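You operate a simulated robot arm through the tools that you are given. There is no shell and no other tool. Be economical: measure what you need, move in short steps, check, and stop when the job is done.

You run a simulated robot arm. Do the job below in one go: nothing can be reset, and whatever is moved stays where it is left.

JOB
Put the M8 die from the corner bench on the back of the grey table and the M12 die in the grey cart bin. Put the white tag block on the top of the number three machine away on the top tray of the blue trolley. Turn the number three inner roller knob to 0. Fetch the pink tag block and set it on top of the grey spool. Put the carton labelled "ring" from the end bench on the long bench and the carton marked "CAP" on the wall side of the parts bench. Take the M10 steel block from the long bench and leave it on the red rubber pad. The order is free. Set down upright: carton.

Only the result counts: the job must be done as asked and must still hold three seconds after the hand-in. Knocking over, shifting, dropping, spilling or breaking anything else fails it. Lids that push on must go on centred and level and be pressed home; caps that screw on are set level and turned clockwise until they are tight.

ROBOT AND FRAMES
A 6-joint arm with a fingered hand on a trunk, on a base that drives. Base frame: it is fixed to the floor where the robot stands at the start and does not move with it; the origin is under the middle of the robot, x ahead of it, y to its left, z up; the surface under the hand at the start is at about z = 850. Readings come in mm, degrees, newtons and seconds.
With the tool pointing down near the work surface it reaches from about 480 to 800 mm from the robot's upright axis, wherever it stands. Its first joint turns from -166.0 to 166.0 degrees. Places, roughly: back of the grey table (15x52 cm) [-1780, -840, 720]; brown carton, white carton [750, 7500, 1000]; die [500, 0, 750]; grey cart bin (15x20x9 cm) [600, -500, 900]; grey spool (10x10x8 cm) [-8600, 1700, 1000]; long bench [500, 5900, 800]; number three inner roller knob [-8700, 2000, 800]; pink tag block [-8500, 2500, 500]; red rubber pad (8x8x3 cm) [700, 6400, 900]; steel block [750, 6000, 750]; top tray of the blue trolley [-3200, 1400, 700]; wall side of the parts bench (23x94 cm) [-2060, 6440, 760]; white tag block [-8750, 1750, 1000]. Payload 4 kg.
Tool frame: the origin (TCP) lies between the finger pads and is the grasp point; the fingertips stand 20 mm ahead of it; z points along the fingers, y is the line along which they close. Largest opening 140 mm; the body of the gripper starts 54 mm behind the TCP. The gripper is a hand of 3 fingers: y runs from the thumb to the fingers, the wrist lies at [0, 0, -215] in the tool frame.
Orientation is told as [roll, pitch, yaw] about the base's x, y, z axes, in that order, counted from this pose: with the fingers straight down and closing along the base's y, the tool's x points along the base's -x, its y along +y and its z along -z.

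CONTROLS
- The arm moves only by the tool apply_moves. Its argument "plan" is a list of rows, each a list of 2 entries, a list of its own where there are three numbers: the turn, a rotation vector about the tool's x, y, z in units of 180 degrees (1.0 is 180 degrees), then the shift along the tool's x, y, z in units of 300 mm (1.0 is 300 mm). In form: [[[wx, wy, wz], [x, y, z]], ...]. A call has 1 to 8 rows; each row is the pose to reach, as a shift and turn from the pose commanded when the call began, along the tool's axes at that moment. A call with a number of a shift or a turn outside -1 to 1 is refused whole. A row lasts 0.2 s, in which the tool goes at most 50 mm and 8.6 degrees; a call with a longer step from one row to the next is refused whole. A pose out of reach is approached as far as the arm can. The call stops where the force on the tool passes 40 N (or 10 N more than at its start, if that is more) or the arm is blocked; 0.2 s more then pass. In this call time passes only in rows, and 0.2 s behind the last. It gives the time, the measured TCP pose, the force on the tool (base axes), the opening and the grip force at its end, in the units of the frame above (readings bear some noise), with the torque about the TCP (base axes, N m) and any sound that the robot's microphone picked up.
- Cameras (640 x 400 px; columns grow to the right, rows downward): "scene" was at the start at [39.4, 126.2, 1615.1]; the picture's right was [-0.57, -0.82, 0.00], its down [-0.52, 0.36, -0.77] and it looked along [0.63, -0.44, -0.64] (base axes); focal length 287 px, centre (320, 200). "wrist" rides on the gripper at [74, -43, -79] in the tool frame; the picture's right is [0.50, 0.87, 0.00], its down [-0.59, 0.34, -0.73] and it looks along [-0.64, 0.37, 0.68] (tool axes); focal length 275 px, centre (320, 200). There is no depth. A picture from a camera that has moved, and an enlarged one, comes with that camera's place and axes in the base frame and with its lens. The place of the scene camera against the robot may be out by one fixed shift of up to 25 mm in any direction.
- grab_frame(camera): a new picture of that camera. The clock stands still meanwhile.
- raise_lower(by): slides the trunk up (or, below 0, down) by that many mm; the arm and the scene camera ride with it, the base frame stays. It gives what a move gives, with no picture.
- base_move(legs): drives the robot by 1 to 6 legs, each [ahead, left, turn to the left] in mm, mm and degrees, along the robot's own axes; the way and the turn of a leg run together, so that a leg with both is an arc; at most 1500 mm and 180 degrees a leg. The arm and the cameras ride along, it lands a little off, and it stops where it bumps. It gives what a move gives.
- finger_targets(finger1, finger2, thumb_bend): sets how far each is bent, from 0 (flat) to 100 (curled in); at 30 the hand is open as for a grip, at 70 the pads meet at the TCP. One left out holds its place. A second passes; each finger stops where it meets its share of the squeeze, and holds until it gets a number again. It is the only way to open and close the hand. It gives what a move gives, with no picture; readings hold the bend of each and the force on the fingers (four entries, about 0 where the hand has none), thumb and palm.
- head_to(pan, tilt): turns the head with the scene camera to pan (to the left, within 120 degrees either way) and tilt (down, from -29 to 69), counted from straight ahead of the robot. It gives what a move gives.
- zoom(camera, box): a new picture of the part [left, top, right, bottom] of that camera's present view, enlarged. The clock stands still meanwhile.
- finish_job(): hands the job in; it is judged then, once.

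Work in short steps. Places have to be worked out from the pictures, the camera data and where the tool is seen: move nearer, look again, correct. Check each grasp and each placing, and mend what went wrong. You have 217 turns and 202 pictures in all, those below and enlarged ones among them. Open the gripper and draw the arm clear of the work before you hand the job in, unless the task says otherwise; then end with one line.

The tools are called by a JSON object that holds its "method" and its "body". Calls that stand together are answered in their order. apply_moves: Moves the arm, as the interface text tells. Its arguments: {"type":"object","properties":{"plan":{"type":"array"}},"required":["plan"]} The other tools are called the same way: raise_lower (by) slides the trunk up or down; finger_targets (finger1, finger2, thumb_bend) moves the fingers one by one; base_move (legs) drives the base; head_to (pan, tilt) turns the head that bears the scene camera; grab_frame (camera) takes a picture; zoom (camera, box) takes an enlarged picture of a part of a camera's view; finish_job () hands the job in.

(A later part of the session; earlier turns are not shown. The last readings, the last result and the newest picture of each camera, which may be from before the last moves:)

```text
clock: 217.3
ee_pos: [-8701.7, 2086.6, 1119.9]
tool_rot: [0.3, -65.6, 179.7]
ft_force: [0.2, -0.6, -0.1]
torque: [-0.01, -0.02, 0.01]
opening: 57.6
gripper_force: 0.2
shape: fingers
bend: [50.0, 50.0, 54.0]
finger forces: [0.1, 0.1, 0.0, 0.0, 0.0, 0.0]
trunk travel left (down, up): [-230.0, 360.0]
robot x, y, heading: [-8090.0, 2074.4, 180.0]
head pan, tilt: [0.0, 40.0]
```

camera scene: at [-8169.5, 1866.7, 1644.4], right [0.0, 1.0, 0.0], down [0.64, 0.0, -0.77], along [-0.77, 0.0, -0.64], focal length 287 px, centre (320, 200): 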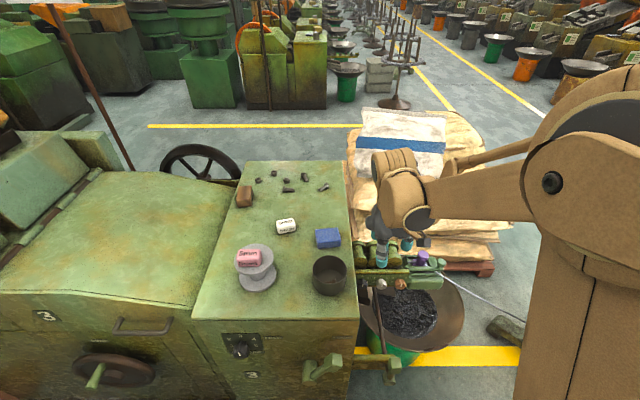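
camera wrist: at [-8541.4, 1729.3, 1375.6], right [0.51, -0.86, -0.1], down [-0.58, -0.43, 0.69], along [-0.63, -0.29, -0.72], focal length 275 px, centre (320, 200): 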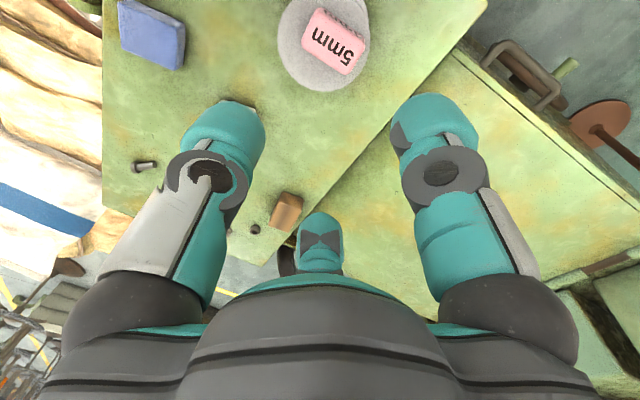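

The tilt works. I finish to horizontal, then roll -35° and lean 20°.

{"method": "apply_moves", "body": {"plan": [[[0, -0.046, 0], [0, 0, 0]], [[0, -0.092, 0], [0, 0, 0]], [[0, -0.136, 0], [0, 0, 0]]]}}

{"method": "apply_moves", "body": {"plan": [[[0, 0, -0.04], [0, 0, 0]], [[0, 0, -0.08], [0, 0, 0]], [[0, 0, -0.12], [0, 0, 0]], [[0, 0, -0.16], [0, 0, 0]], [[0, 0, -0.194], [0, 0, 0]]]}}

{"method": "apply_moves", "body": {"plan": [[[-0.03, -0.021, 0], [0, 0, 0]], [[-0.06, -0.042, 0], [0, 0, 0]], [[-0.091, -0.064, 0], [0, 0, 0]]]}}

{"method": "grab_frame", "body": {"camera": "wrist"}}

{"method": "grab_frame", "body": {"camera": "scene"}}

```text
clock: 218.1
ee_pos: [-8746.0, 2088.1, 1179.7]
tool_rot: [-5.8, -88.6, -174.2]
ft_force: [-1.2, 0.1, 1.3]
torque: [0.01, 0.01, 0.01]
opening: 57.4
gripper_force: 0.2
shape: fingers
bend: [50.0, 50.0, 54.0]
finger forces: [0.0, 0.1, 0.0, 0.0, 0.0, 0.0]
out of reach, approached as far as the arm can: row 1, 2, 3
trunk travel left (down, up): [-230.0, 360.0]
robot x, y, heading: [-8092.5, 2069.6, 179.8]
head pan, tilt: [0.0, 40.0]
```

```text
clock: 219.3
ee_pos: [-8748.9, 2083.9, 1180.5]
tool_rot: [-89.2, -55.1, -91.3]
ft_force: [0.1, 0.4, 0.2]
torque: [0.0, 0.01, 0.0]
opening: 57.5
gripper_force: 0.1
shape: fingers
bend: [50.0, 50.0, 54.0]
finger forces: [0.0, 0.0, 0.0, 0.0, 0.1, 0.1]
out of reach, approached as far as the arm can: row 3, 4, 5
trunk travel left (down, up): [-230.0, 360.0]
robot x, y, heading: [-8095.7, 2069.7, 179.7]
head pan, tilt: [0.0, 40.0]
```

```text
clock: 220.1
ee_pos: [-8746.1, 2006.2, 1180.5]
tool_rot: [-84.2, -55.2, -86.4]
ft_force: [0.0, -0.1, 0.9]
torque: [0.01, -0.03, 0.03]
opening: 57.5
gripper_force: 0.0
shape: fingers
bend: [50.0, 50.0, 54.0]
finger forces: [0.0, 0.0, 0.0, 0.1, 0.0, 0.1]
out of reach, approached as far as the arm can: row 1, 2, 3
trunk travel left (down, up): [-230.0, 360.0]
robot x, y, heading: [-8093.3, 2069.1, 179.8]
head pan, tilt: [0.0, 40.0]
```

```text
112 pictures are left
camera wrist: at [-8678.2, 2096.1, 1148.1], right [0.11, -0.42, -0.9], down [0.8, -0.5, 0.33], along [-0.59, -0.76, 0.28], focal length 275 px, centre (320, 200)
```

wrist: 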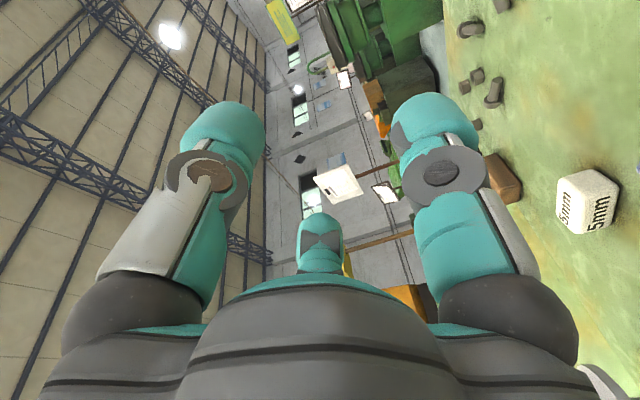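

```text
111 pictures are left
camera scene: at [-8169.8, 1867.5, 1644.5], right [0.0, 1.0, 0.0], down [0.64, 0.0, -0.77], along [-0.77, 0.0, -0.64], focal length 287 px, centre (320, 200)
```

scene: 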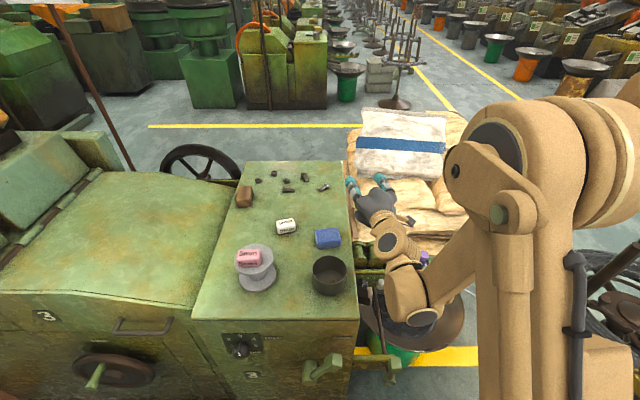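

The arm was too close for a horizontal tool. I back the robot 170 mm and correct the orientation, moving away from the wall.

{"method": "base_move", "body": {"legs": [[-170, 0, 0]]}}

{"method": "apply_moves", "body": {"plan": [[[-0.02, -0.024, 0], [0, -0.08, 0]], [[-0.042, -0.048, -0.003], [0, -0.1, 0.1]]]}}

{"method": "grab_frame", "body": {"camera": "wrist"}}

```text
clock: 221.5
ee_pos: [-8577.8, 2007.7, 1181.9]
tool_rot: [-84.5, -55.4, -86.5]
ft_force: [1.1, 0.0, 0.5]
torque: [0.03, -0.04, -0.01]
opening: 57.6
gripper_force: 0.1
shape: fingers
bend: [50.0, 50.0, 54.0]
finger forces: [0.0, 0.0, 0.1, 0.1, 0.1, 0.0]
trunk travel left (down, up): [-230.0, 360.0]
robot x, y, heading: [-7924.5, 2071.3, 179.5]
head pan, tilt: [0.0, 40.0]
```

```text
clock: 222.1
ee_pos: [-8602.6, 1984.6, 1199.5]
tool_rot: [-85.4, -55.5, -85.1]
ft_force: [-0.8, 1.0, 0.0]
torque: [0.04, 0.0, 0.03]
opening: 57.3
gripper_force: 0.1
shape: fingers
bend: [50.0, 50.0, 54.0]
finger forces: [0.0, 0.0, 0.0, 0.0, 0.0, 0.0]
out of reach, approached as far as the arm can: row 1, 2
trunk travel left (down, up): [-230.0, 360.0]
robot x, y, heading: [-7924.6, 2069.2, 179.5]
head pan, tilt: [0.0, 40.0]
```

```text
110 pictures are left
camera wrist: at [-8535.2, 2074.2, 1164.9], right [0.11, -0.42, -0.9], down [0.81, -0.49, 0.33], along [-0.58, -0.76, 0.29], focal length 275 px, centre (320, 200)
```

wrist: 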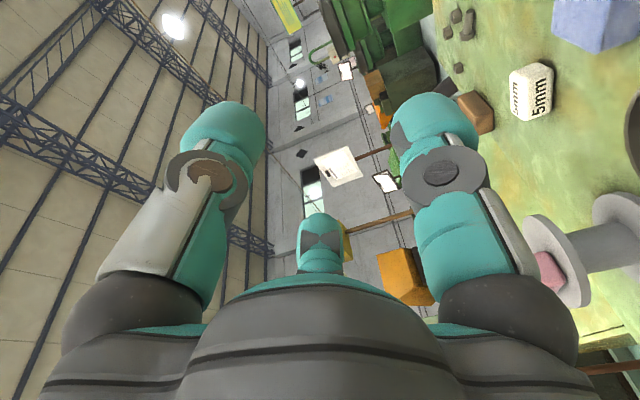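

Still at the near limit. I extend outward first, then fix the orientation.

{"method": "apply_moves", "body": {"plan": [[[0, 0, 0], [0.05, -0.08, 0.1]], [[0, 0, 0], [0.1, -0.15, 0.2]], [[0, 0, 0], [0.15, -0.23, 0.3]], [[0, 0, 0], [0.2, -0.3, 0.4]]]}}

{"method": "apply_moves", "body": {"plan": [[[-0.02, -0.024, 0], [0, 0, 0]], [[-0.042, -0.048, -0.003], [0, 0, 0]]]}}

{"method": "grab_frame", "body": {"camera": "wrist"}}

```text
clock: 223.1
ee_pos: [-8762.4, 2003.8, 1196.2]
tool_rot: [-76.6, -55.8, -90.0]
ft_force: [-0.7, 0.1, -0.2]
torque: [0.0, -0.02, 0.01]
opening: 57.4
gripper_force: 0.2
shape: fingers
bend: [50.0, 50.0, 54.0]
finger forces: [0.1, 0.0, 0.0, 0.0, 0.0, 0.1]
out of reach, approached as far as the arm can: row 1, 2, 3, 4
trunk travel left (down, up): [-230.0, 360.0]
robot x, y, heading: [-7923.3, 2069.6, 179.8]
head pan, tilt: [0.0, 40.0]
```

```text
clock: 223.7
ee_pos: [-8760.7, 2004.3, 1196.1]
tool_rot: [-76.8, -55.8, -89.9]
ft_force: [-0.4, -0.5, 0.2]
torque: [0.01, 0.0, -0.01]
opening: 57.5
gripper_force: 0.0
shape: fingers
bend: [50.0, 50.0, 54.0]
finger forces: [0.1, 0.1, 0.0, 0.0, 0.0, 0.0]
out of reach, approached as far as the arm can: row 1, 2
trunk travel left (down, up): [-230.0, 360.0]
robot x, y, heading: [-7923.9, 2071.6, 179.6]
head pan, tilt: [0.0, 40.0]
```

```text
109 pictures are left
camera wrist: at [-8694.6, 2094.6, 1168.9], right [0.2, -0.42, -0.89], down [0.79, -0.46, 0.39], along [-0.58, -0.78, 0.24], focal length 275 px, centre (320, 200)
```

wrist: 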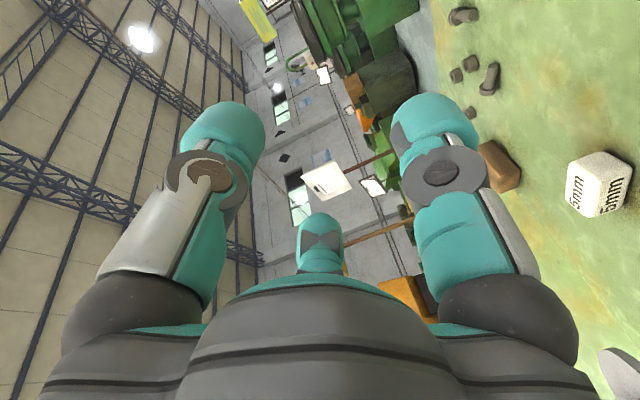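

The wrist is near a singular posture for that lean. I go back to vertical and get a better look at the gap between the knob and the wall, before choosing another approach.

{"method": "apply_moves", "body": {"plan": [[[-0.025, 0.037, 0], [0, 0, 0]], [[-0.05, 0.073, 0], [0, 0, 0]], [[-0.075, 0.11, 0], [0, 0, 0]], [[-0.1, 0.146, 0], [0, 0, 0]], [[-0.125, 0.183, 0], [0, 0, 0]], [[-0.15, 0.219, 0], [0, 0, 0]], [[-0.175, 0.256, 0], [0, 0, 0]], [[-0.2, 0.292, 0], [0, 0, 0]]]}}

```text
clock: 225.5
ee_pos: [-8762.3, 1999.7, 1195.8]
tool_rot: [-10.1, -15.9, -133.5]
ft_force: [-0.5, -0.3, -0.4]
torque: [0.03, 0.01, 0.0]
opening: 57.5
gripper_force: 0.0
shape: fingers
bend: [50.0, 50.0, 54.0]
finger forces: [0.1, 0.0, 0.0, 0.0, 0.0, 0.0]
trunk travel left (down, up): [-230.0, 360.0]
robot x, y, heading: [-7922.6, 2069.0, 179.5]
head pan, tilt: [0.0, 40.0]
```

I level the tool here (its yaw of -133 happens to suit viewing), then shift to look at the knobs from the +y side.

{"method": "apply_moves", "body": {"plan": [[[-0.02, 0.029, 0], [0, 0, 0]], [[-0.04, 0.058, 0], [0, 0, 0]], [[-0.06, 0.088, 0], [0, 0, 0]]]}}

{"method": "apply_moves", "body": {"plan": [[[0, 0, 0], [0.1, -0.05, 0.1]], [[0, 0, 0], [0.2, -0.07, 0.2]], [[0, 0, 0], [0.27, -0.09, 0.33]], [[0, 0, 0], [0.27, -0.09, 0.48]], [[0, 0, 0], [0.27, -0.09, 0.63]], [[0, 0, 0], [0.27, -0.09, 0.75]]]}}

{"method": "grab_frame", "body": {"camera": "wrist"}}

```text
clock: 226.3
ee_pos: [-8738.0, 2001.2, 1189.9]
tool_rot: [-0.9, -2.9, -134.7]
ft_force: [-0.2, -1.4, 0.8]
torque: [-0.04, -0.03, 0.01]
opening: 57.6
gripper_force: 0.1
shape: fingers
bend: [50.0, 50.0, 54.0]
finger forces: [0.0, 0.0, 0.0, 0.0, 0.0, 0.0]
out of reach, approached as far as the arm can: row 2, 3
trunk travel left (down, up): [-230.0, 360.0]
robot x, y, heading: [-7924.7, 2072.7, 179.7]
head pan, tilt: [0.0, 40.0]
```

```text
clock: 227.7
ee_pos: [-8710.6, 2071.4, 960.4]
tool_rot: [-0.9, -3.0, -134.7]
ft_force: [-0.6, 0.7, -0.8]
torque: [-0.02, -0.03, 0.0]
opening: 57.6
gripper_force: 0.0
shape: fingers
bend: [50.0, 50.0, 54.0]
finger forces: [0.0, 0.0, 0.0, 0.0, 0.0, 0.0]
trunk travel left (down, up): [-230.0, 360.0]
robot x, y, heading: [-7920.7, 2073.5, 179.8]
head pan, tilt: [0.0, 40.0]
```

```text
108 pictures are left
camera wrist: at [-8684.5, 2156.2, 1036.5], right [0.97, -0.25, -0.04], down [-0.14, -0.64, 0.76], along [-0.22, -0.73, -0.65], focal length 275 px, centre (320, 200)
```

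wrist: 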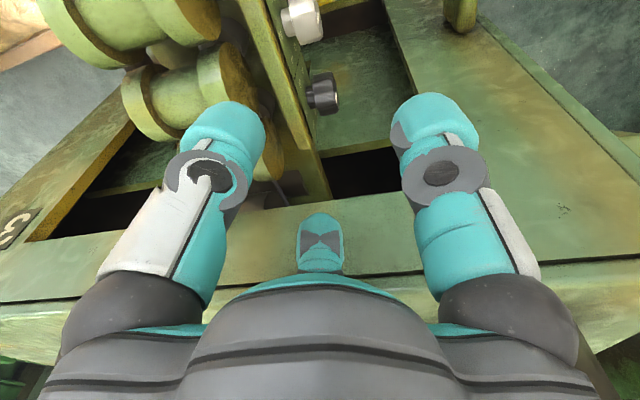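

The view clarifies it: the end wall is recessed around the knob (x<-8645), so only a modest lean is needed. I'll restation the robot at about (-8027,2207) so the arm itself points along azimuth 195°, which avoids any sideways wrist bend.

{"method": "raise_lower", "body": {"by": 170}}

{"method": "base_move", "body": {"legs": [[-30, -135, 0], [135, 0, 0.2]]}}

{"method": "apply_moves", "body": {"plan": [[[0, 0, 0.042], [0, 0, 0]], [[0, 0, 0.084], [0, 0, 0]], [[0, 0, 0.126], [0, 0, 0]], [[0, 0, 0.168], [0, 0, 0]]]}}

```text
clock: 229.7
ee_pos: [-8709.9, 2071.0, 1131.1]
tool_rot: [-1.0, -3.0, -134.6]
ft_force: [0.1, -0.6, 0.7]
torque: [0.02, 0.02, 0.05]
opening: 57.3
gripper_force: 0.1
shape: fingers
bend: [50.0, 50.0, 54.0]
finger forces: [0.1, 0.0, 0.0, 0.1, 0.1, 0.1]
trunk travel left (down, up): [-400.0, 190.0]
robot x, y, heading: [-7928.1, 2069.9, 179.5]
head pan, tilt: [0.0, 40.0]
```

```text
clock: 231.9
ee_pos: [-8814.1, 2203.4, 1131.3]
tool_rot: [-0.9, -2.8, -134.6]
ft_force: [-0.5, -0.2, -0.3]
torque: [-0.02, -0.02, -0.01]
opening: 57.6
gripper_force: 0.0
shape: fingers
bend: [50.0, 50.0, 54.0]
finger forces: [0.1, 0.0, 0.1, 0.1, 0.0, 0.1]
trunk travel left (down, up): [-400.0, 190.0]
robot x, y, heading: [-8024.4, 2206.1, 180.0]
head pan, tilt: [0.0, 40.0]
```

```text
clock: 232.9
ee_pos: [-8813.1, 2202.9, 1132.6]
tool_rot: [0.6, -3.1, -165.0]
ft_force: [-0.5, 0.7, -0.6]
torque: [-0.01, 0.02, -0.02]
opening: 57.5
gripper_force: 0.0
shape: fingers
bend: [50.0, 50.0, 54.0]
finger forces: [0.0, 0.2, 0.0, 0.0, 0.0, 0.0]
trunk travel left (down, up): [-400.0, 190.0]
robot x, y, heading: [-8026.0, 2204.1, 179.8]
head pan, tilt: [0.0, 40.0]
```

I back up 70 mm more for room, then tilt the hand towards the panel.

{"method": "base_move", "body": {"legs": [[-75, 0, 0]]}}

{"method": "apply_moves", "body": {"plan": [[[0, -0.047, 0], [0, 0, 0]], [[0, -0.094, 0], [0, 0, 0]], [[0, -0.141, 0], [0, 0, 0]], [[0, -0.188, 0], [0, 0, 0]], [[0, -0.235, 0], [0, 0, 0]], [[0, -0.282, 0], [0, 0, 0]], [[0, -0.329, 0], [0, 0, 0]], [[0, -0.376, 0], [0, 0, 0]]]}}

{"method": "apply_moves", "body": {"plan": [[[0, -0.045, 0], [0, 0, 0]]]}}

{"method": "apply_moves", "body": {"plan": [[[0, 0, -0.04], [0, 0, 0]], [[0, 0, -0.08], [0, 0, 0]], [[0, 0, -0.12], [0, 0, 0]], [[0, 0, -0.16], [0, 0, 0]], [[0, 0, -0.194], [0, 0, 0]]]}}

{"method": "grab_frame", "body": {"camera": "wrist"}}

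```text
clock: 233.9
ee_pos: [-8734.8, 2201.1, 1133.0]
tool_rot: [0.8, -3.2, -164.7]
ft_force: [-0.1, 0.1, 0.3]
torque: [0.01, 0.03, 0.0]
opening: 57.1
gripper_force: 0.0
shape: fingers
bend: [50.0, 50.0, 54.0]
finger forces: [0.1, 0.1, 0.1, 0.0, 0.0, 0.1]
trunk travel left (down, up): [-400.0, 190.0]
robot x, y, heading: [-7950.9, 2200.1, 179.9]
head pan, tilt: [0.0, 40.0]
```

```text
clock: 235.7
ee_pos: [-8737.2, 2202.1, 1132.7]
tool_rot: [2.0, -70.7, -166.6]
ft_force: [-1.4, 0.5, 0.3]
torque: [-0.02, -0.01, 0.0]
opening: 57.5
gripper_force: 0.0
shape: fingers
bend: [50.0, 50.0, 54.0]
finger forces: [0.0, 0.0, 0.1, 0.0, 0.0, 0.0]
trunk travel left (down, up): [-400.0, 190.0]
robot x, y, heading: [-7952.8, 2207.4, 180.0]
head pan, tilt: [0.0, 40.0]
```

```text
clock: 236.1
ee_pos: [-8737.6, 2202.5, 1132.4]
tool_rot: [3.4, -78.8, -168.0]
ft_force: [-0.3, -0.6, 0.7]
torque: [-0.02, 0.04, -0.02]
opening: 57.5
gripper_force: 0.1
shape: fingers
bend: [50.0, 50.0, 54.0]
finger forces: [0.0, 0.0, 0.0, 0.1, 0.1, 0.0]
trunk travel left (down, up): [-400.0, 190.0]
robot x, y, heading: [-7951.4, 2204.9, 180.0]
head pan, tilt: [0.0, 40.0]
```

```text
clock: 237.3
ee_pos: [-8736.7, 2171.1, 1132.0]
tool_rot: [-67.6, -53.9, -95.5]
ft_force: [0.3, 0.0, 0.1]
torque: [0.04, -0.01, 0.01]
opening: 57.5
gripper_force: 0.1
shape: fingers
bend: [50.0, 50.0, 54.0]
finger forces: [0.0, 0.0, 0.0, 0.1, 0.0, 0.0]
out of reach, approached as far as the arm can: row 4, 5
trunk travel left (down, up): [-400.0, 190.0]
robot x, y, heading: [-7951.0, 2205.3, 180.1]
head pan, tilt: [0.0, 40.0]
```

```text
107 pictures are left
camera wrist: at [-8672.0, 2265.6, 1112.7], right [0.3, -0.38, -0.88], down [0.77, -0.45, 0.46], along [-0.57, -0.81, 0.16], focal length 275 px, centre (320, 200)
```

wrist: 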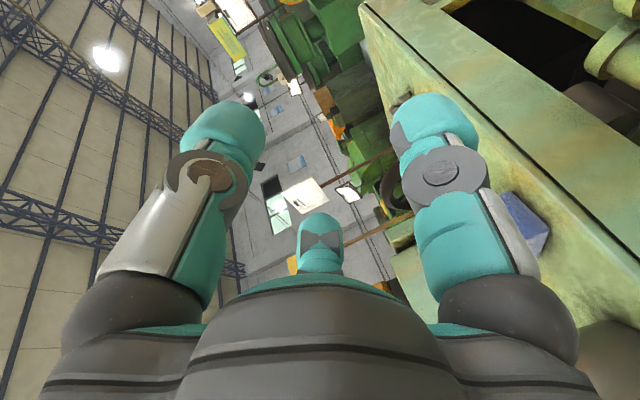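

The orientation is nearly right, but I'm close to a roll limit on this side. Before going on, I zoom hard on the knob to read its present setting.

{"method": "head_to", "body": {"pan": -5, "tilt": 40}}

{"method": "grab_frame", "body": {"camera": "scene"}}

```text
clock: 238.0
ee_pos: [-8738.6, 2170.5, 1131.3]
tool_rot: [-67.4, -54.0, -95.7]
ft_force: [0.2, 0.6, -0.9]
torque: [-0.02, -0.02, -0.01]
opening: 57.3
gripper_force: 0.0
shape: fingers
bend: [50.0, 50.0, 54.0]
finger forces: [0.0, 0.0, 0.1, 0.0, 0.0, 0.0]
trunk travel left (down, up): [-400.0, 190.0]
robot x, y, heading: [-7951.7, 2205.9, 180.1]
head pan, tilt: [-5.0, 40.0]
```

```text
106 pictures are left
camera scene: at [-8027.5, 2007.0, 1814.4], right [0.09, 1.0, 0.0], down [0.64, -0.06, -0.77], along [-0.76, 0.07, -0.64], focal length 287 px, centre (320, 200)
```

scene: 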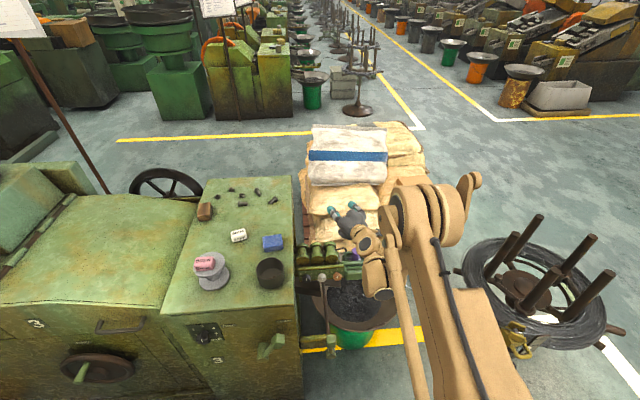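

{"method": "zoom", "body": {"camera": "scene", "box": [290, 255, 350, 295]}}

```text
10.00 times, centred on (320, 275) of scene
camera zoom: at [-8027.5, 2007.0, 1814.4], right [0.09, 1.0, 0.0], down [0.64, -0.06, -0.77], along [-0.76, 0.07, -0.64], focal length 2867 px, centre (320, -550)
```

zoom: 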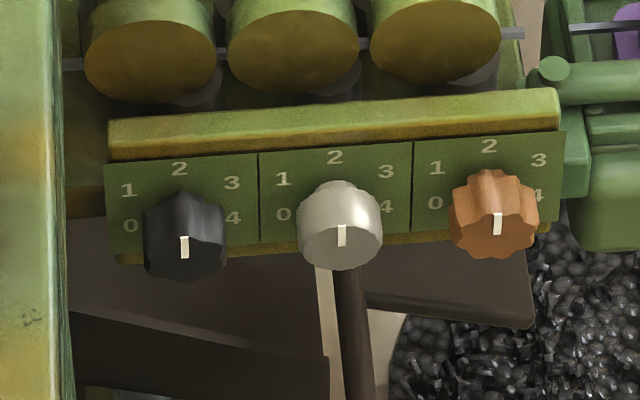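

All three knobs point at 2, and the "0" lies about 115° counter-clockwise. I roll the hand the other way (+95°), so that two counter-clockwise turns stay within range.

{"method": "apply_moves", "body": {"plan": [[[0, 0, 0.045], [0, 0, 0]], [[0, 0, 0.09], [0, 0, 0]], [[0, 0, 0.135], [0, 0, 0]], [[0, 0, 0.18], [0, 0, 0]], [[0, 0, 0.225], [0, 0, 0]], [[0, 0, 0.27], [0, 0, 0]], [[0, 0, 0.315], [0, 0, 0]], [[0, 0, 0.36], [0, 0, 0]]]}}

{"method": "apply_moves", "body": {"plan": [[[0, 0, 0.045], [0, 0, 0]], [[0, 0, 0.09], [0, 0, 0]], [[0, 0, 0.135], [0, 0, 0]], [[0, 0, 0.168], [0, 0, 0]]]}}

{"method": "grab_frame", "body": {"camera": "wrist"}}

```text
clock: 239.8
ee_pos: [-8739.5, 2170.3, 1132.6]
tool_rot: [65.8, -56.6, 123.7]
ft_force: [1.3, 0.0, -0.2]
torque: [0.0, 0.01, 0.01]
opening: 57.4
gripper_force: 0.0
shape: fingers
bend: [50.0, 50.0, 54.0]
finger forces: [0.0, 0.1, 0.1, 0.1, 0.0, 0.0]
trunk travel left (down, up): [-400.0, 190.0]
robot x, y, heading: [-7952.8, 2207.4, 179.7]
head pan, tilt: [-5.0, 40.0]
```

```text
clock: 240.8
ee_pos: [-8739.0, 2170.8, 1132.4]
tool_rot: [75.2, -28.0, 110.0]
ft_force: [-0.9, 0.7, 1.4]
torque: [0.01, 0.01, -0.01]
opening: 57.2
gripper_force: 0.1
shape: fingers
bend: [50.0, 50.0, 54.0]
finger forces: [0.1, 0.0, 0.0, 0.0, 0.0, 0.1]
trunk travel left (down, up): [-400.0, 190.0]
robot x, y, heading: [-7951.9, 2206.9, 179.9]
head pan, tilt: [-5.0, 40.0]
```

```text
104 pictures are left
camera wrist: at [-8637.0, 2148.9, 1078.8], right [0.08, -0.86, 0.51], down [0.49, 0.47, 0.73], along [-0.87, 0.19, 0.46], focal length 275 px, centre (320, 200)
```

wrist: 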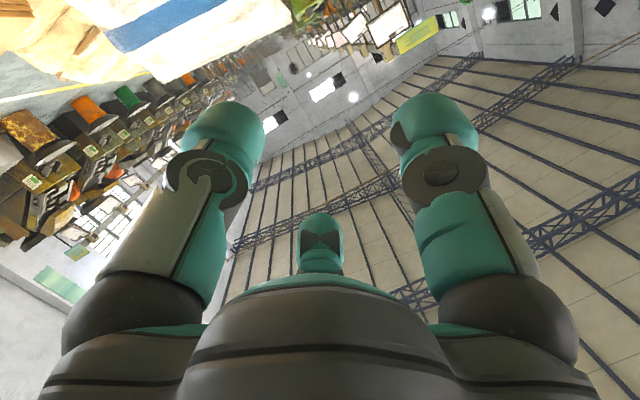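

Rolled. I pull back to x≈-8638, y≈2085, then lower the trunk to knob height.

{"method": "apply_moves", "body": {"plan": [[[0, 0, 0], [0.113, 0.04, -0.086]], [[0, 0, 0], [0.226, 0.08, -0.172]], [[0, 0, 0], [0.34, 0.12, -0.259]]]}}

{"method": "raise_lower", "body": {"by": -325}}

{"method": "grab_frame", "body": {"camera": "wrist"}}

{"method": "grab_frame", "body": {"camera": "scene"}}

```text
clock: 241.6
ee_pos: [-8694.3, 2081.9, 1154.7]
tool_rot: [75.2, -28.1, 110.1]
ft_force: [1.2, -0.9, -0.2]
torque: [0.01, -0.04, -0.03]
opening: 57.5
gripper_force: 0.0
shape: fingers
bend: [50.0, 50.0, 54.0]
finger forces: [0.1, 0.0, 0.0, 0.0, 0.0, 0.0]
out of reach, approached as far as the arm can: row 1, 2, 3
trunk travel left (down, up): [-400.0, 190.0]
robot x, y, heading: [-7949.9, 2203.6, 180.1]
head pan, tilt: [-5.0, 40.0]
```

```text
clock: 244.8
ee_pos: [-8695.2, 2081.8, 831.3]
tool_rot: [75.2, -28.1, 110.1]
ft_force: [9.7, -2.0, 15.0]
torque: [0.09, 0.06, -0.04]
opening: 42.0
gripper_force: 9.7
shape: fingers
bend: [50.0, 50.0, 61.0]
finger forces: [0.1, 0.0, 0.1, 0.0, 18.3, 0.0]
trunk travel left (down, up): [-75.0, 515.0]
robot x, y, heading: [-7948.7, 2206.6, 179.8]
head pan, tilt: [-5.0, 40.0]
```

```text
103 pictures are left
camera wrist: at [-8593.6, 2059.6, 776.9], right [0.08, -0.86, 0.5], down [0.49, 0.47, 0.73], along [-0.87, 0.19, 0.46], focal length 275 px, centre (320, 200)
```

wrist: 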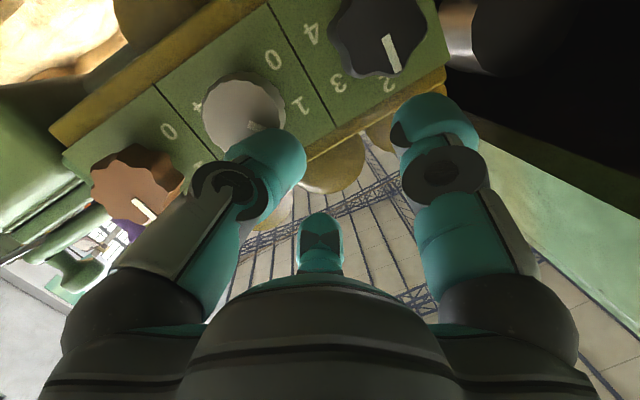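

```text
102 pictures are left
camera scene: at [-8024.1, 2007.0, 1489.7], right [0.09, 1.0, 0.0], down [0.64, -0.06, -0.77], along [-0.76, 0.07, -0.64], focal length 287 px, centre (320, 200)
```

scene: 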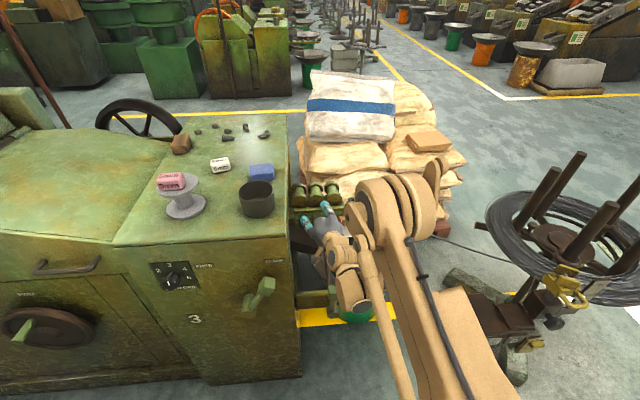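

The arm stopped short of the commanded retreat, and the thumb has come to rest on the white knob (its mark still at 2). I raise off it at once and back the base away.

{"method": "raise_lower", "body": {"by": 60}}

{"method": "base_move", "body": {"legs": [[-110, 0, 0]]}}

{"method": "grab_frame", "body": {"camera": "wrist"}}

{"method": "grab_frame", "body": {"camera": "scene"}}

```text
clock: 245.8
ee_pos: [-8696.9, 2081.2, 889.2]
tool_rot: [75.1, -28.0, 110.2]
ft_force: [1.0, -0.1, -0.6]
torque: [0.01, 0.0, 0.02]
opening: 57.3
gripper_force: 0.1
shape: fingers
bend: [50.0, 50.0, 54.0]
finger forces: [0.1, 0.0, 0.1, 0.0, 0.1, 0.0]
trunk travel left (down, up): [-135.0, 455.0]
robot x, y, heading: [-7950.3, 2204.8, 180.1]
head pan, tilt: [-5.0, 40.0]
```

```text
clock: 247.0
ee_pos: [-8583.8, 2081.5, 889.4]
tool_rot: [75.0, -28.0, 110.2]
ft_force: [0.5, -1.1, 0.4]
torque: [0.02, 0.0, 0.02]
opening: 57.0
gripper_force: 0.0
shape: fingers
bend: [50.0, 50.0, 54.0]
finger forces: [0.1, 0.0, 0.0, 0.0, 0.0, 0.0]
trunk travel left (down, up): [-135.0, 455.0]
robot x, y, heading: [-7840.7, 2205.8, 180.1]
head pan, tilt: [-5.0, 40.0]
```

```text
101 pictures are left
camera wrist: at [-8481.6, 2059.4, 835.8], right [0.08, -0.86, 0.5], down [0.49, 0.47, 0.73], along [-0.87, 0.19, 0.46], focal length 275 px, centre (320, 200)
```

wrist: 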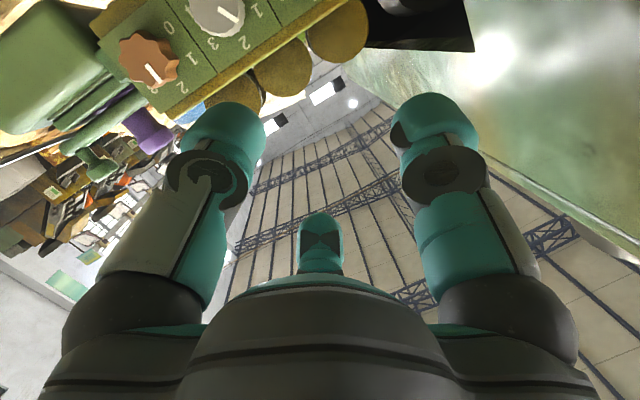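

```text
100 pictures are left
camera scene: at [-7912.9, 2007.0, 1549.5], right [0.09, 1.0, 0.0], down [0.64, -0.06, -0.77], along [-0.76, 0.07, -0.64], focal length 287 px, centre (320, 200)
```

scene: 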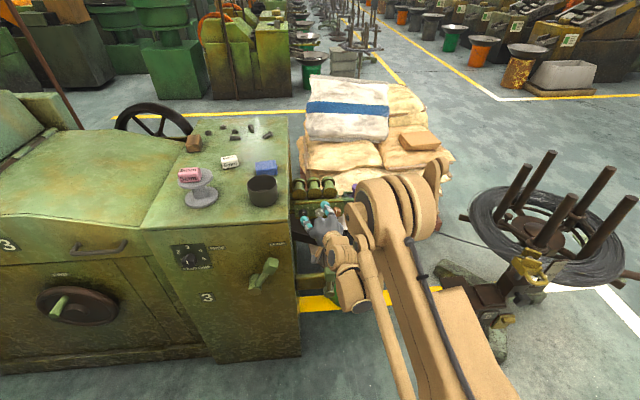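

I verify the white knob's setting with a zoom.

{"method": "zoom", "body": {"camera": "wrist", "box": [90, 0, 290, 110]}}

```text
3.20 times, centred on (190, 55) of wrist
camera zoom: at [-8481.6, 2059.4, 835.8], right [0.08, -0.86, 0.5], down [0.49, 0.47, 0.73], along [-0.87, 0.19, 0.46], focal length 881 px, centre (736, 664)
```

zoom: 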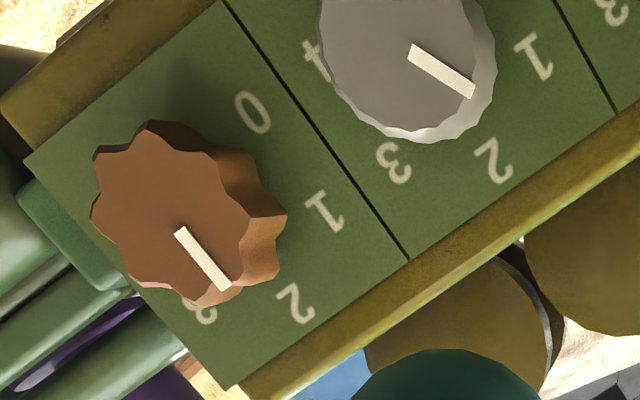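

The white knob was nudged ~15° toward 1, so I'll restore it as well. The wrist views put the knob faces at x≈-8715, z≈789, with black at y≈2031, white at 2092 and brown at 2153. I roll -30° and move to a stand-off in front of the white knob.

{"method": "apply_moves", "body": {"plan": [[[0, 0, -0.042], [0, 0, 0]], [[0, 0, -0.084], [0, 0, 0]], [[0, 0, -0.126], [0, 0, 0]], [[0, 0, -0.167], [0, 0, 0]]]}}

{"method": "apply_moves", "body": {"plan": [[[0, 0, 0], [0.07, -0.12, 0.0]], [[0, 0, 0], [0.13, -0.231, 0.0]]]}}

{"method": "grab_frame", "body": {"camera": "wrist"}}

```text
clock: 248.0
ee_pos: [-8582.5, 2080.1, 888.9]
tool_rot: [65.5, -56.6, 123.8]
ft_force: [-0.9, 0.1, 0.0]
torque: [0.01, 0.0, 0.03]
opening: 57.5
gripper_force: 0.1
shape: fingers
bend: [50.0, 50.0, 54.0]
finger forces: [0.0, 0.1, 0.1, 0.1, 0.1, 0.0]
trunk travel left (down, up): [-135.0, 455.0]
robot x, y, heading: [-7836.1, 2208.0, 180.0]
head pan, tilt: [-5.0, 40.0]
```

```text
clock: 248.6
ee_pos: [-8606.5, 2122.0, 828.8]
tool_rot: [65.6, -56.5, 123.8]
ft_force: [-0.3, -0.2, 0.4]
torque: [-0.01, 0.01, 0.01]
opening: 57.2
gripper_force: 0.0
shape: fingers
bend: [50.0, 50.0, 54.0]
finger forces: [0.1, 0.0, 0.0, 0.0, 0.1, 0.1]
out of reach, approached as far as the arm can: row 1, 2
trunk travel left (down, up): [-135.0, 455.0]
robot x, y, heading: [-7835.2, 2205.8, 180.2]
head pan, tilt: [-5.0, 40.0]
```

```text
98 pictures are left
camera wrist: at [-8511.2, 2141.9, 762.7], right [0.22, -0.97, 0.02], down [0.54, 0.14, 0.83], along [-0.81, -0.17, 0.56], focal length 275 px, centre (320, 200)
```

wrist: 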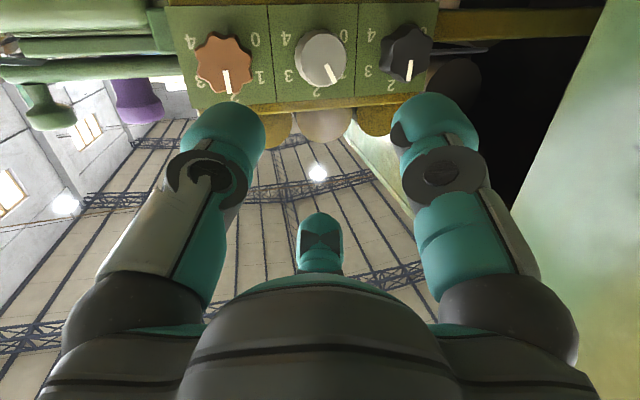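

A clear view: white is off by ~20° toward 1, while brown and black are at 2. I approach the white knob along the tool axis, stopping ~45 mm short.

{"method": "apply_moves", "body": {"plan": [[[0, 0, 0], [0.02, -0.012, 0.1]], [[0, 0, 0], [0.042, -0.025, 0.2]], [[0, 0, 0], [0.042, -0.025, 0.27]]]}}

{"method": "grab_frame", "body": {"camera": "wrist"}}

```text
clock: 249.4
ee_pos: [-8668.9, 2105.0, 819.2]
tool_rot: [65.4, -56.5, 123.8]
ft_force: [0.4, -0.6, -0.3]
torque: [0.02, -0.01, 0.02]
opening: 57.2
gripper_force: 0.0
shape: fingers
bend: [50.0, 50.0, 54.0]
finger forces: [0.0, 0.1, 0.1, 0.0, 0.0, 0.0]
out of reach, approached as far as the arm can: row 2, 3
trunk travel left (down, up): [-135.0, 455.0]
robot x, y, heading: [-7839.0, 2206.2, 180.1]
head pan, tilt: [-5.0, 40.0]
```

```text
97 pictures are left
camera wrist: at [-8574.6, 2126.0, 753.5], right [0.22, -0.97, 0.02], down [0.54, 0.14, 0.83], along [-0.81, -0.17, 0.56], focal length 275 px, centre (320, 200)
```

wrist: 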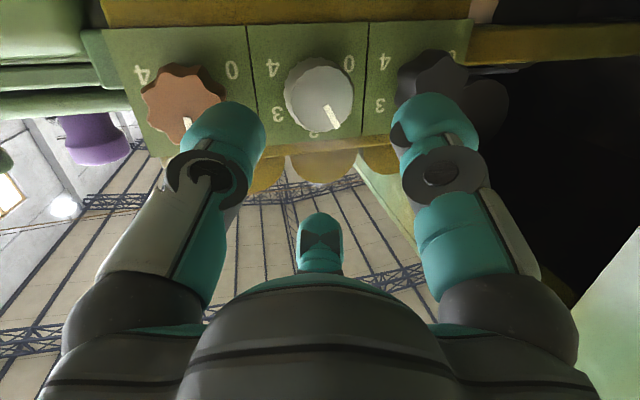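

The arm is at its low limit, so I raise the hand 40 mm and drop the trunk 61 mm.

{"method": "apply_moves", "body": {"plan": [[[0, 0, 0], [-0.112, 0.067, -0.03]]]}}

{"method": "raise_lower", "body": {"by": -61}}

{"method": "grab_frame", "body": {"camera": "wrist"}}

```text
clock: 249.8
ee_pos: [-8669.4, 2106.5, 860.0]
tool_rot: [65.8, -56.5, 123.6]
ft_force: [-0.2, 0.9, 0.5]
torque: [-0.01, 0.0, 0.02]
opening: 57.2
gripper_force: 0.0
shape: fingers
bend: [50.0, 50.0, 54.0]
finger forces: [0.0, 0.0, 0.0, 0.1, 0.1, 0.0]
trunk travel left (down, up): [-135.0, 455.0]
robot x, y, heading: [-7837.6, 2204.2, 180.0]
head pan, tilt: [-5.0, 40.0]
```

```text
clock: 250.8
ee_pos: [-8670.0, 2105.6, 798.1]
tool_rot: [65.7, -56.5, 123.8]
ft_force: [-0.2, 0.2, 0.1]
torque: [0.02, 0.01, 0.0]
opening: 57.2
gripper_force: 0.1
shape: fingers
bend: [50.0, 50.0, 54.0]
finger forces: [0.0, 0.0, 0.1, 0.1, 0.0, 0.0]
trunk travel left (down, up): [-74.0, 516.0]
robot x, y, heading: [-7840.7, 2202.3, 180.4]
head pan, tilt: [-5.0, 40.0]
```

```text
96 pictures are left
camera wrist: at [-8575.8, 2127.1, 733.0], right [0.22, -0.97, 0.02], down [0.54, 0.14, 0.83], along [-0.81, -0.17, 0.56], focal length 275 px, centre (320, 200)
```

wrist: 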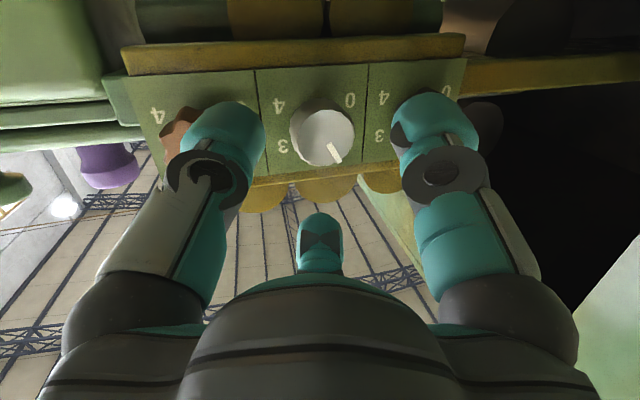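

Aligned with the white knob. I slide in along the axis.

{"method": "apply_moves", "body": {"plan": [[[0, 0, 0], [-0.004, 0, 0.07]], [[0, 0, 0], [-0.008, 0.003, 0.13]], [[0, 0, 0], [-0.008, 0.003, 0.16]]]}}

{"method": "grab_frame", "body": {"camera": "wrist"}}

```text
clock: 251.6
ee_pos: [-8717.9, 2096.5, 789.7]
tool_rot: [65.7, -56.5, 123.7]
ft_force: [-0.6, -0.2, -0.8]
torque: [0.03, -0.01, -0.02]
opening: 57.3
gripper_force: 0.1
shape: fingers
bend: [50.0, 50.0, 54.0]
finger forces: [0.1, 0.0, 0.0, 0.1, 0.0, 0.0]
trunk travel left (down, up): [-74.0, 516.0]
robot x, y, heading: [-7839.0, 2207.1, 179.9]
head pan, tilt: [-5.0, 40.0]
```

```text
95 pictures are left
camera wrist: at [-8622.6, 2116.3, 723.7], right [0.22, -0.97, 0.02], down [0.54, 0.14, 0.83], along [-0.81, -0.17, 0.56], focal length 275 px, centre (320, 200)
```

wrist: 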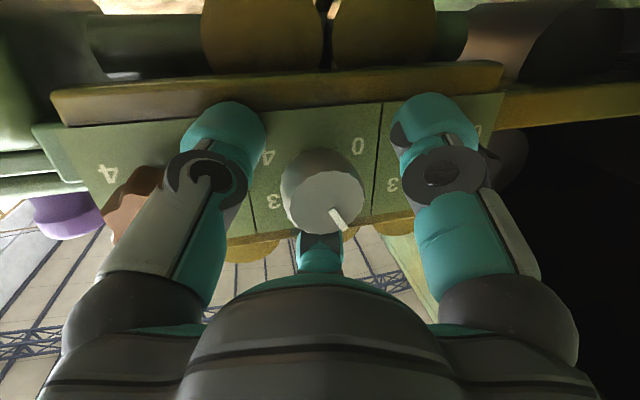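

The fingers surround the white knob. I close and turn it back clockwise by ~19°.

{"method": "finger_targets", "body": {"finger1": 70, "finger2": 70, "thumb_bend": 70}}

{"method": "apply_moves", "body": {"plan": [[[-0.0109, -0.0026, 0.033], [0, 0, 0]], [[-0.0218, -0.0053, 0.0665], [0, 0, 0]], [[-0.0326, -0.0079, 0.0997], [0, 0, 0]]]}}

{"method": "grab_frame", "body": {"camera": "wrist"}}

```text
clock: 252.6
ee_pos: [-8716.6, 2096.0, 790.3]
tool_rot: [65.5, -56.5, 123.8]
ft_force: [-3.7, 1.5, -2.0]
torque: [-0.01, 0.03, -0.17]
opening: 26.7
gripper_force: 19.7
shape: fingers
bend: [61.0, 60.0, 64.0]
finger forces: [11.6, 11.6, 0.0, 0.1, 15.1, 0.0]
trunk travel left (down, up): [-74.0, 516.0]
robot x, y, heading: [-7838.9, 2202.5, 180.0]
head pan, tilt: [-5.0, 40.0]
```

```text
clock: 253.4
ee_pos: [-8713.7, 2095.4, 795.9]
tool_rot: [78.8, -39.7, 113.8]
ft_force: [-13.4, -3.8, -22.0]
torque: [0.01, -0.09, 0.08]
opening: 30.8
gripper_force: 18.0
shape: fingers
bend: [62.0, 63.0, 61.0]
finger forces: [10.1, 5.8, 0.0, 0.0, 20.9, 0.0]
out of reach, approached as far as the arm can: row 2, 3
trunk travel left (down, up): [-74.0, 516.0]
robot x, y, heading: [-7836.7, 2204.8, -180.0]
head pan, tilt: [-5.0, 40.0]
```

```text
94 pictures are left
camera wrist: at [-8618.9, 2093.8, 726.9], right [0.22, -0.92, 0.34], down [0.54, 0.4, 0.74], along [-0.81, 0.02, 0.58], focal length 275 px, centre (320, 200)
```

wrist: 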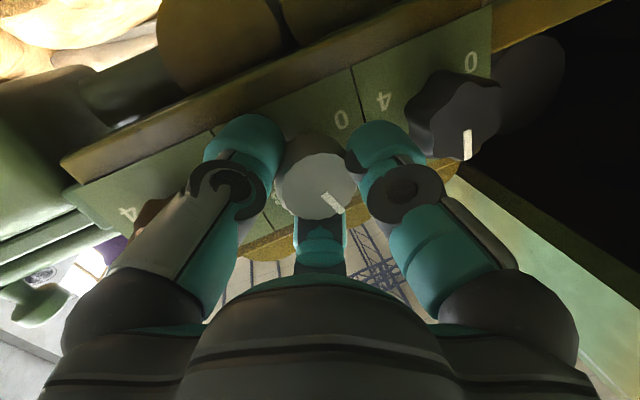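

It slipped partly and the arm hit a reach limit. I open, back out along the tool axis, and re-read the knobs.

{"method": "finger_targets", "body": {"finger1": 52, "finger2": 52, "thumb_bend": 54}}

{"method": "apply_moves", "body": {"plan": [[[0, 0, 0], [0, 0, -0.1]], [[0, 0, 0], [0, 0, -0.2]], [[0, 0, 0], [0, 0, -0.28]]]}}

{"method": "grab_frame", "body": {"camera": "wrist"}}

```text
clock: 254.4
ee_pos: [-8711.0, 2096.7, 799.1]
tool_rot: [79.3, -39.8, 113.7]
ft_force: [-0.1, 1.4, 0.2]
torque: [-0.02, 0.02, 0.03]
opening: 51.9
gripper_force: 0.8
shape: fingers
bend: [53.0, 52.0, 54.0]
finger forces: [2.2, 0.0, 0.0, 0.0, 0.0, 0.1]
trunk travel left (down, up): [-74.0, 516.0]
robot x, y, heading: [-7836.1, 2206.9, 180.0]
head pan, tilt: [-5.0, 40.0]
```

```text
clock: 255.3
ee_pos: [-8634.4, 2121.3, 813.5]
tool_rot: [79.4, -39.9, 113.2]
ft_force: [-9.6, 0.8, 5.9]
torque: [0.09, 0.13, 0.03]
opening: 54.0
gripper_force: 0.0
shape: fingers
bend: [52.0, 52.0, 54.0]
finger forces: [0.0, 0.0, 0.1, 0.0, 0.0, 0.0]
trunk travel left (down, up): [-74.0, 516.0]
robot x, y, heading: [-7837.2, 2206.5, 179.9]
head pan, tilt: [-5.0, 40.0]
stopped in row 3: the force on the tool passed its limit at 44 N (the readings are from after the stop); the commanded pose is now the measured one
```

```text
93 pictures are left
camera wrist: at [-8540.7, 2120.5, 743.1], right [0.22, -0.92, 0.33], down [0.55, 0.4, 0.74], along [-0.81, 0.02, 0.59], focal length 275 px, centre (320, 200)
```

wrist: 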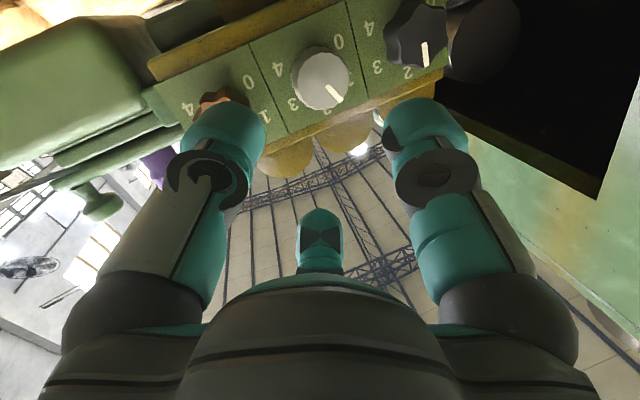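

Something was touched during the retreat. I look with the scene camera before moving on.

{"method": "head_to", "body": {"pan": -5, "tilt": 48}}

{"method": "zoom", "body": {"camera": "scene", "box": [220, 130, 420, 290]}}

{"method": "zoom", "body": {"camera": "wrist", "box": [170, 0, 490, 200]}}

```text
clock: 256.0
ee_pos: [-8634.9, 2121.7, 812.5]
tool_rot: [79.4, -39.9, 113.2]
ft_force: [-16.6, 0.2, 14.2]
torque: [-0.05, -0.25, -0.04]
opening: 53.8
gripper_force: 0.0
shape: fingers
bend: [52.0, 52.0, 54.0]
finger forces: [0.0, 0.0, 0.0, 0.0, 0.1, 0.1]
trunk travel left (down, up): [-74.0, 516.0]
robot x, y, heading: [-7837.0, 2202.9, 180.1]
head pan, tilt: [-5.0, 48.0]
```

```text
2.50 times, centred on (320, 210) of scene
camera zoom: at [-7908.4, 2006.6, 1477.2], right [0.09, 1.0, 0.0], down [0.74, -0.07, -0.67], along [-0.67, 0.06, -0.74], focal length 717 px, centre (320, 175)
```

zoom: 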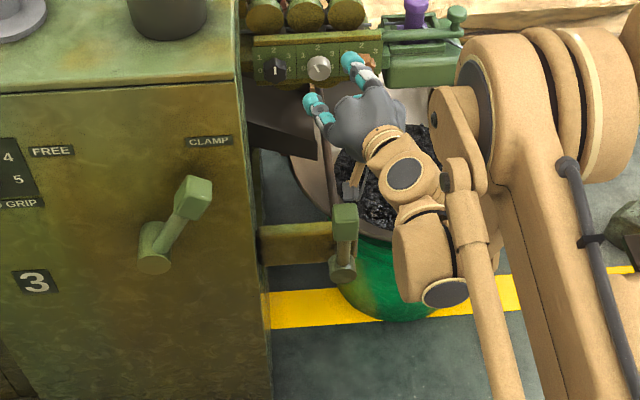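

```text
2.00 times, centred on (330, 100) of wrist
camera zoom: at [-8540.7, 2120.6, 743.0], right [0.22, -0.92, 0.33], down [0.55, 0.4, 0.74], along [-0.81, 0.02, 0.59], focal length 551 px, centre (300, 400)
```

zoom: 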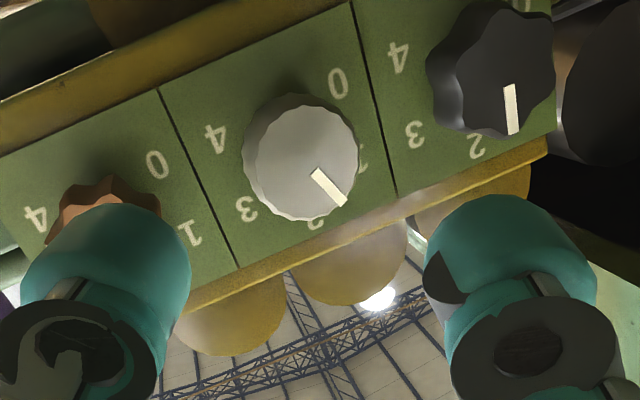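

My wrist camera box rests on a lever behind, so I rise straight off it. A simpler plan: since the knobs turn easily under a sideways push, I'll point the hand down and turn them with strokes of a single fingertip.

{"method": "raise_lower", "body": {"by": 330}}

{"method": "zoom", "body": {"camera": "scene", "box": [220, 100, 420, 300]}}

{"method": "apply_moves", "body": {"plan": [[[0.0349, 0.0297, 0], [0, 0, 0]], [[0.0698, 0.0594, 0], [0, 0, 0]], [[0.1047, 0.0891, 0], [0, 0, 0]], [[0.1396, 0.1188, 0], [0, 0, 0]], [[0.1745, 0.1485, 0], [0, 0, 0]], [[0.2094, 0.1782, 0], [0, 0, 0]], [[0.2443, 0.2079, 0], [0, 0, 0]], [[0.2792, 0.2376, 0], [0, 0, 0]]]}}

{"method": "apply_moves", "body": {"plan": [[[0.035, 0.03, 0], [0, 0, 0]], [[0.07, 0.0594, 0], [0, 0, 0]]]}}

{"method": "apply_moves", "body": {"plan": [[[0, 0, -0.047], [0, 0, 0]], [[0, 0, -0.094], [0, 0, 0]], [[0, 0, -0.14], [0, 0, 0]], [[0, 0, -0.186], [0, 0, 0]]]}}

```text
clock: 259.2
ee_pos: [-8634.7, 2122.4, 1142.3]
tool_rot: [79.4, -39.8, 113.1]
ft_force: [-0.6, 0.8, -0.1]
torque: [-0.02, -0.01, -0.01]
opening: 54.0
gripper_force: 0.1
shape: fingers
bend: [52.0, 52.0, 54.0]
finger forces: [0.0, 0.1, 0.1, 0.1, 0.0, 0.0]
trunk travel left (down, up): [-404.0, 186.0]
robot x, y, heading: [-7836.9, 2207.4, 180.1]
head pan, tilt: [-5.0, 48.0]
```

```text
2.00 times, centred on (320, 200) of scene
camera zoom: at [-7908.2, 2006.3, 1806.9], right [0.09, 1.0, 0.0], down [0.74, -0.07, -0.67], along [-0.67, 0.06, -0.74], focal length 573 px, centre (320, 200)
```

zoom: 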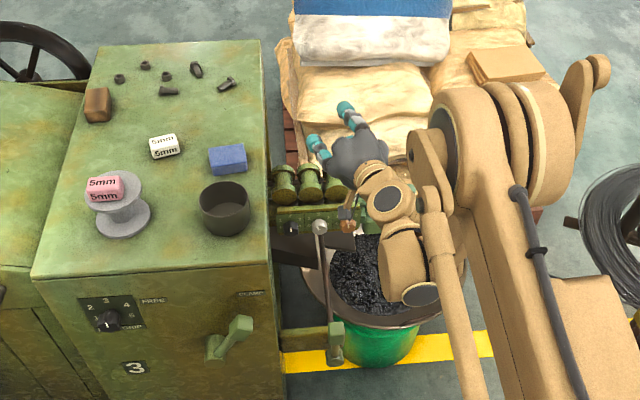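

```text
clock: 261.0
ee_pos: [-8635.1, 2122.5, 1141.5]
tool_rot: [12.1, -10.0, 145.6]
ft_force: [-0.2, -0.4, 0.6]
torque: [0.02, -0.03, 0.01]
opening: 53.9
gripper_force: 0.0
shape: fingers
bend: [52.0, 52.0, 54.0]
finger forces: [0.0, 0.0, 0.1, 0.1, 0.0, 0.1]
trunk travel left (down, up): [-404.0, 186.0]
robot x, y, heading: [-7841.0, 2206.4, 179.8]
head pan, tilt: [-5.0, 48.0]
```

```text
clock: 261.6
ee_pos: [-8635.4, 2122.4, 1142.4]
tool_rot: [-0.6, 0.5, 146.8]
ft_force: [0.2, -0.7, -0.3]
torque: [0.04, 0.01, 0.0]
opening: 53.9
gripper_force: 0.0
shape: fingers
bend: [52.0, 52.0, 54.0]
finger forces: [0.1, 0.1, 0.0, 0.0, 0.1, 0.0]
trunk travel left (down, up): [-404.0, 186.0]
robot x, y, heading: [-7842.0, 2204.4, 180.1]
head pan, tilt: [-5.0, 48.0]
```

```text
clock: 262.6
ee_pos: [-8634.7, 2122.1, 1142.5]
tool_rot: [-0.2, 0.5, -179.6]
ft_force: [-0.4, -0.2, 0.4]
torque: [-0.01, 0.01, -0.03]
opening: 54.3
gripper_force: 0.2
shape: fingers
bend: [52.0, 52.0, 54.0]
finger forces: [0.1, 0.1, 0.0, 0.0, 0.0, 0.0]
trunk travel left (down, up): [-404.0, 186.0]
robot x, y, heading: [-7835.9, 2205.8, 180.1]
head pan, tilt: [-5.0, 48.0]
```

Vertical again. I curl finger1 and the thumb and leave finger2 extended, to see which finger is which.

{"method": "finger_targets", "body": {"finger1": 95, "finger2": 35, "thumb_bend": 95}}

{"method": "grab_frame", "body": {"camera": "wrist"}}

{"method": "zoom", "body": {"camera": "scene", "box": [290, 170, 350, 210]}}

```text
clock: 263.6
ee_pos: [-8635.1, 2121.8, 1142.0]
tool_rot: [-0.1, 0.6, -179.6]
ft_force: [-1.1, 0.8, 0.7]
torque: [-0.01, -0.02, 0.01]
opening: 0.0
gripper_force: 0.1
shape: fingers
bend: [79.0, 35.0, 80.0]
finger forces: [0.1, 0.0, 0.1, 0.0, 0.0, 0.0]
trunk travel left (down, up): [-404.0, 186.0]
robot x, y, heading: [-7837.1, 2203.1, 180.1]
head pan, tilt: [-5.0, 48.0]
```

```text
89 pictures are left
camera wrist: at [-8561.7, 2165.6, 1221.0], right [0.5, -0.86, 0.0], down [-0.59, -0.34, 0.73], along [-0.63, -0.37, -0.69], focal length 275 px, centre (320, 200)
```

wrist: 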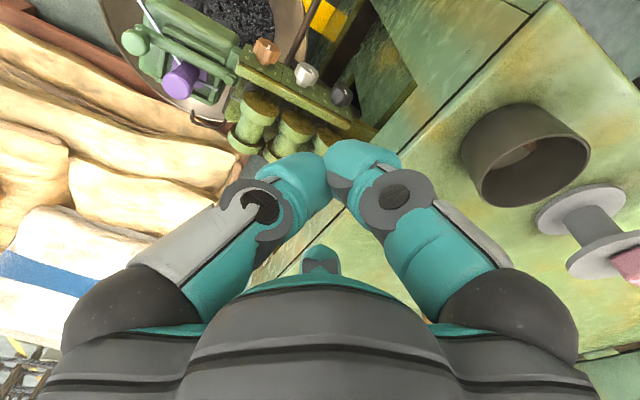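

```text
10.00 times, centred on (320, 190) of scene
camera zoom: at [-7908.2, 2006.3, 1807.0], right [0.09, 1.0, 0.0], down [0.74, -0.07, -0.67], along [-0.67, 0.06, -0.74], focal length 2867 px, centre (320, 300)
```

zoom: 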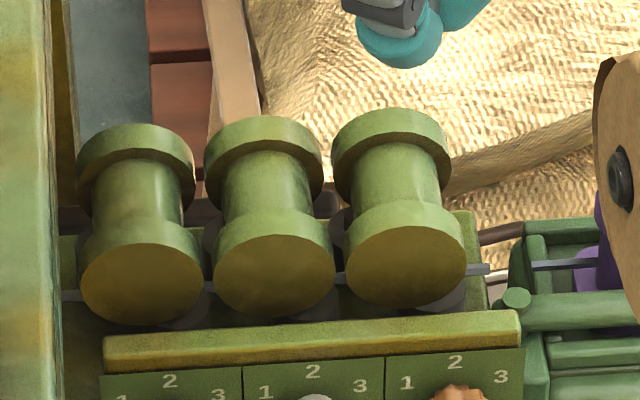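

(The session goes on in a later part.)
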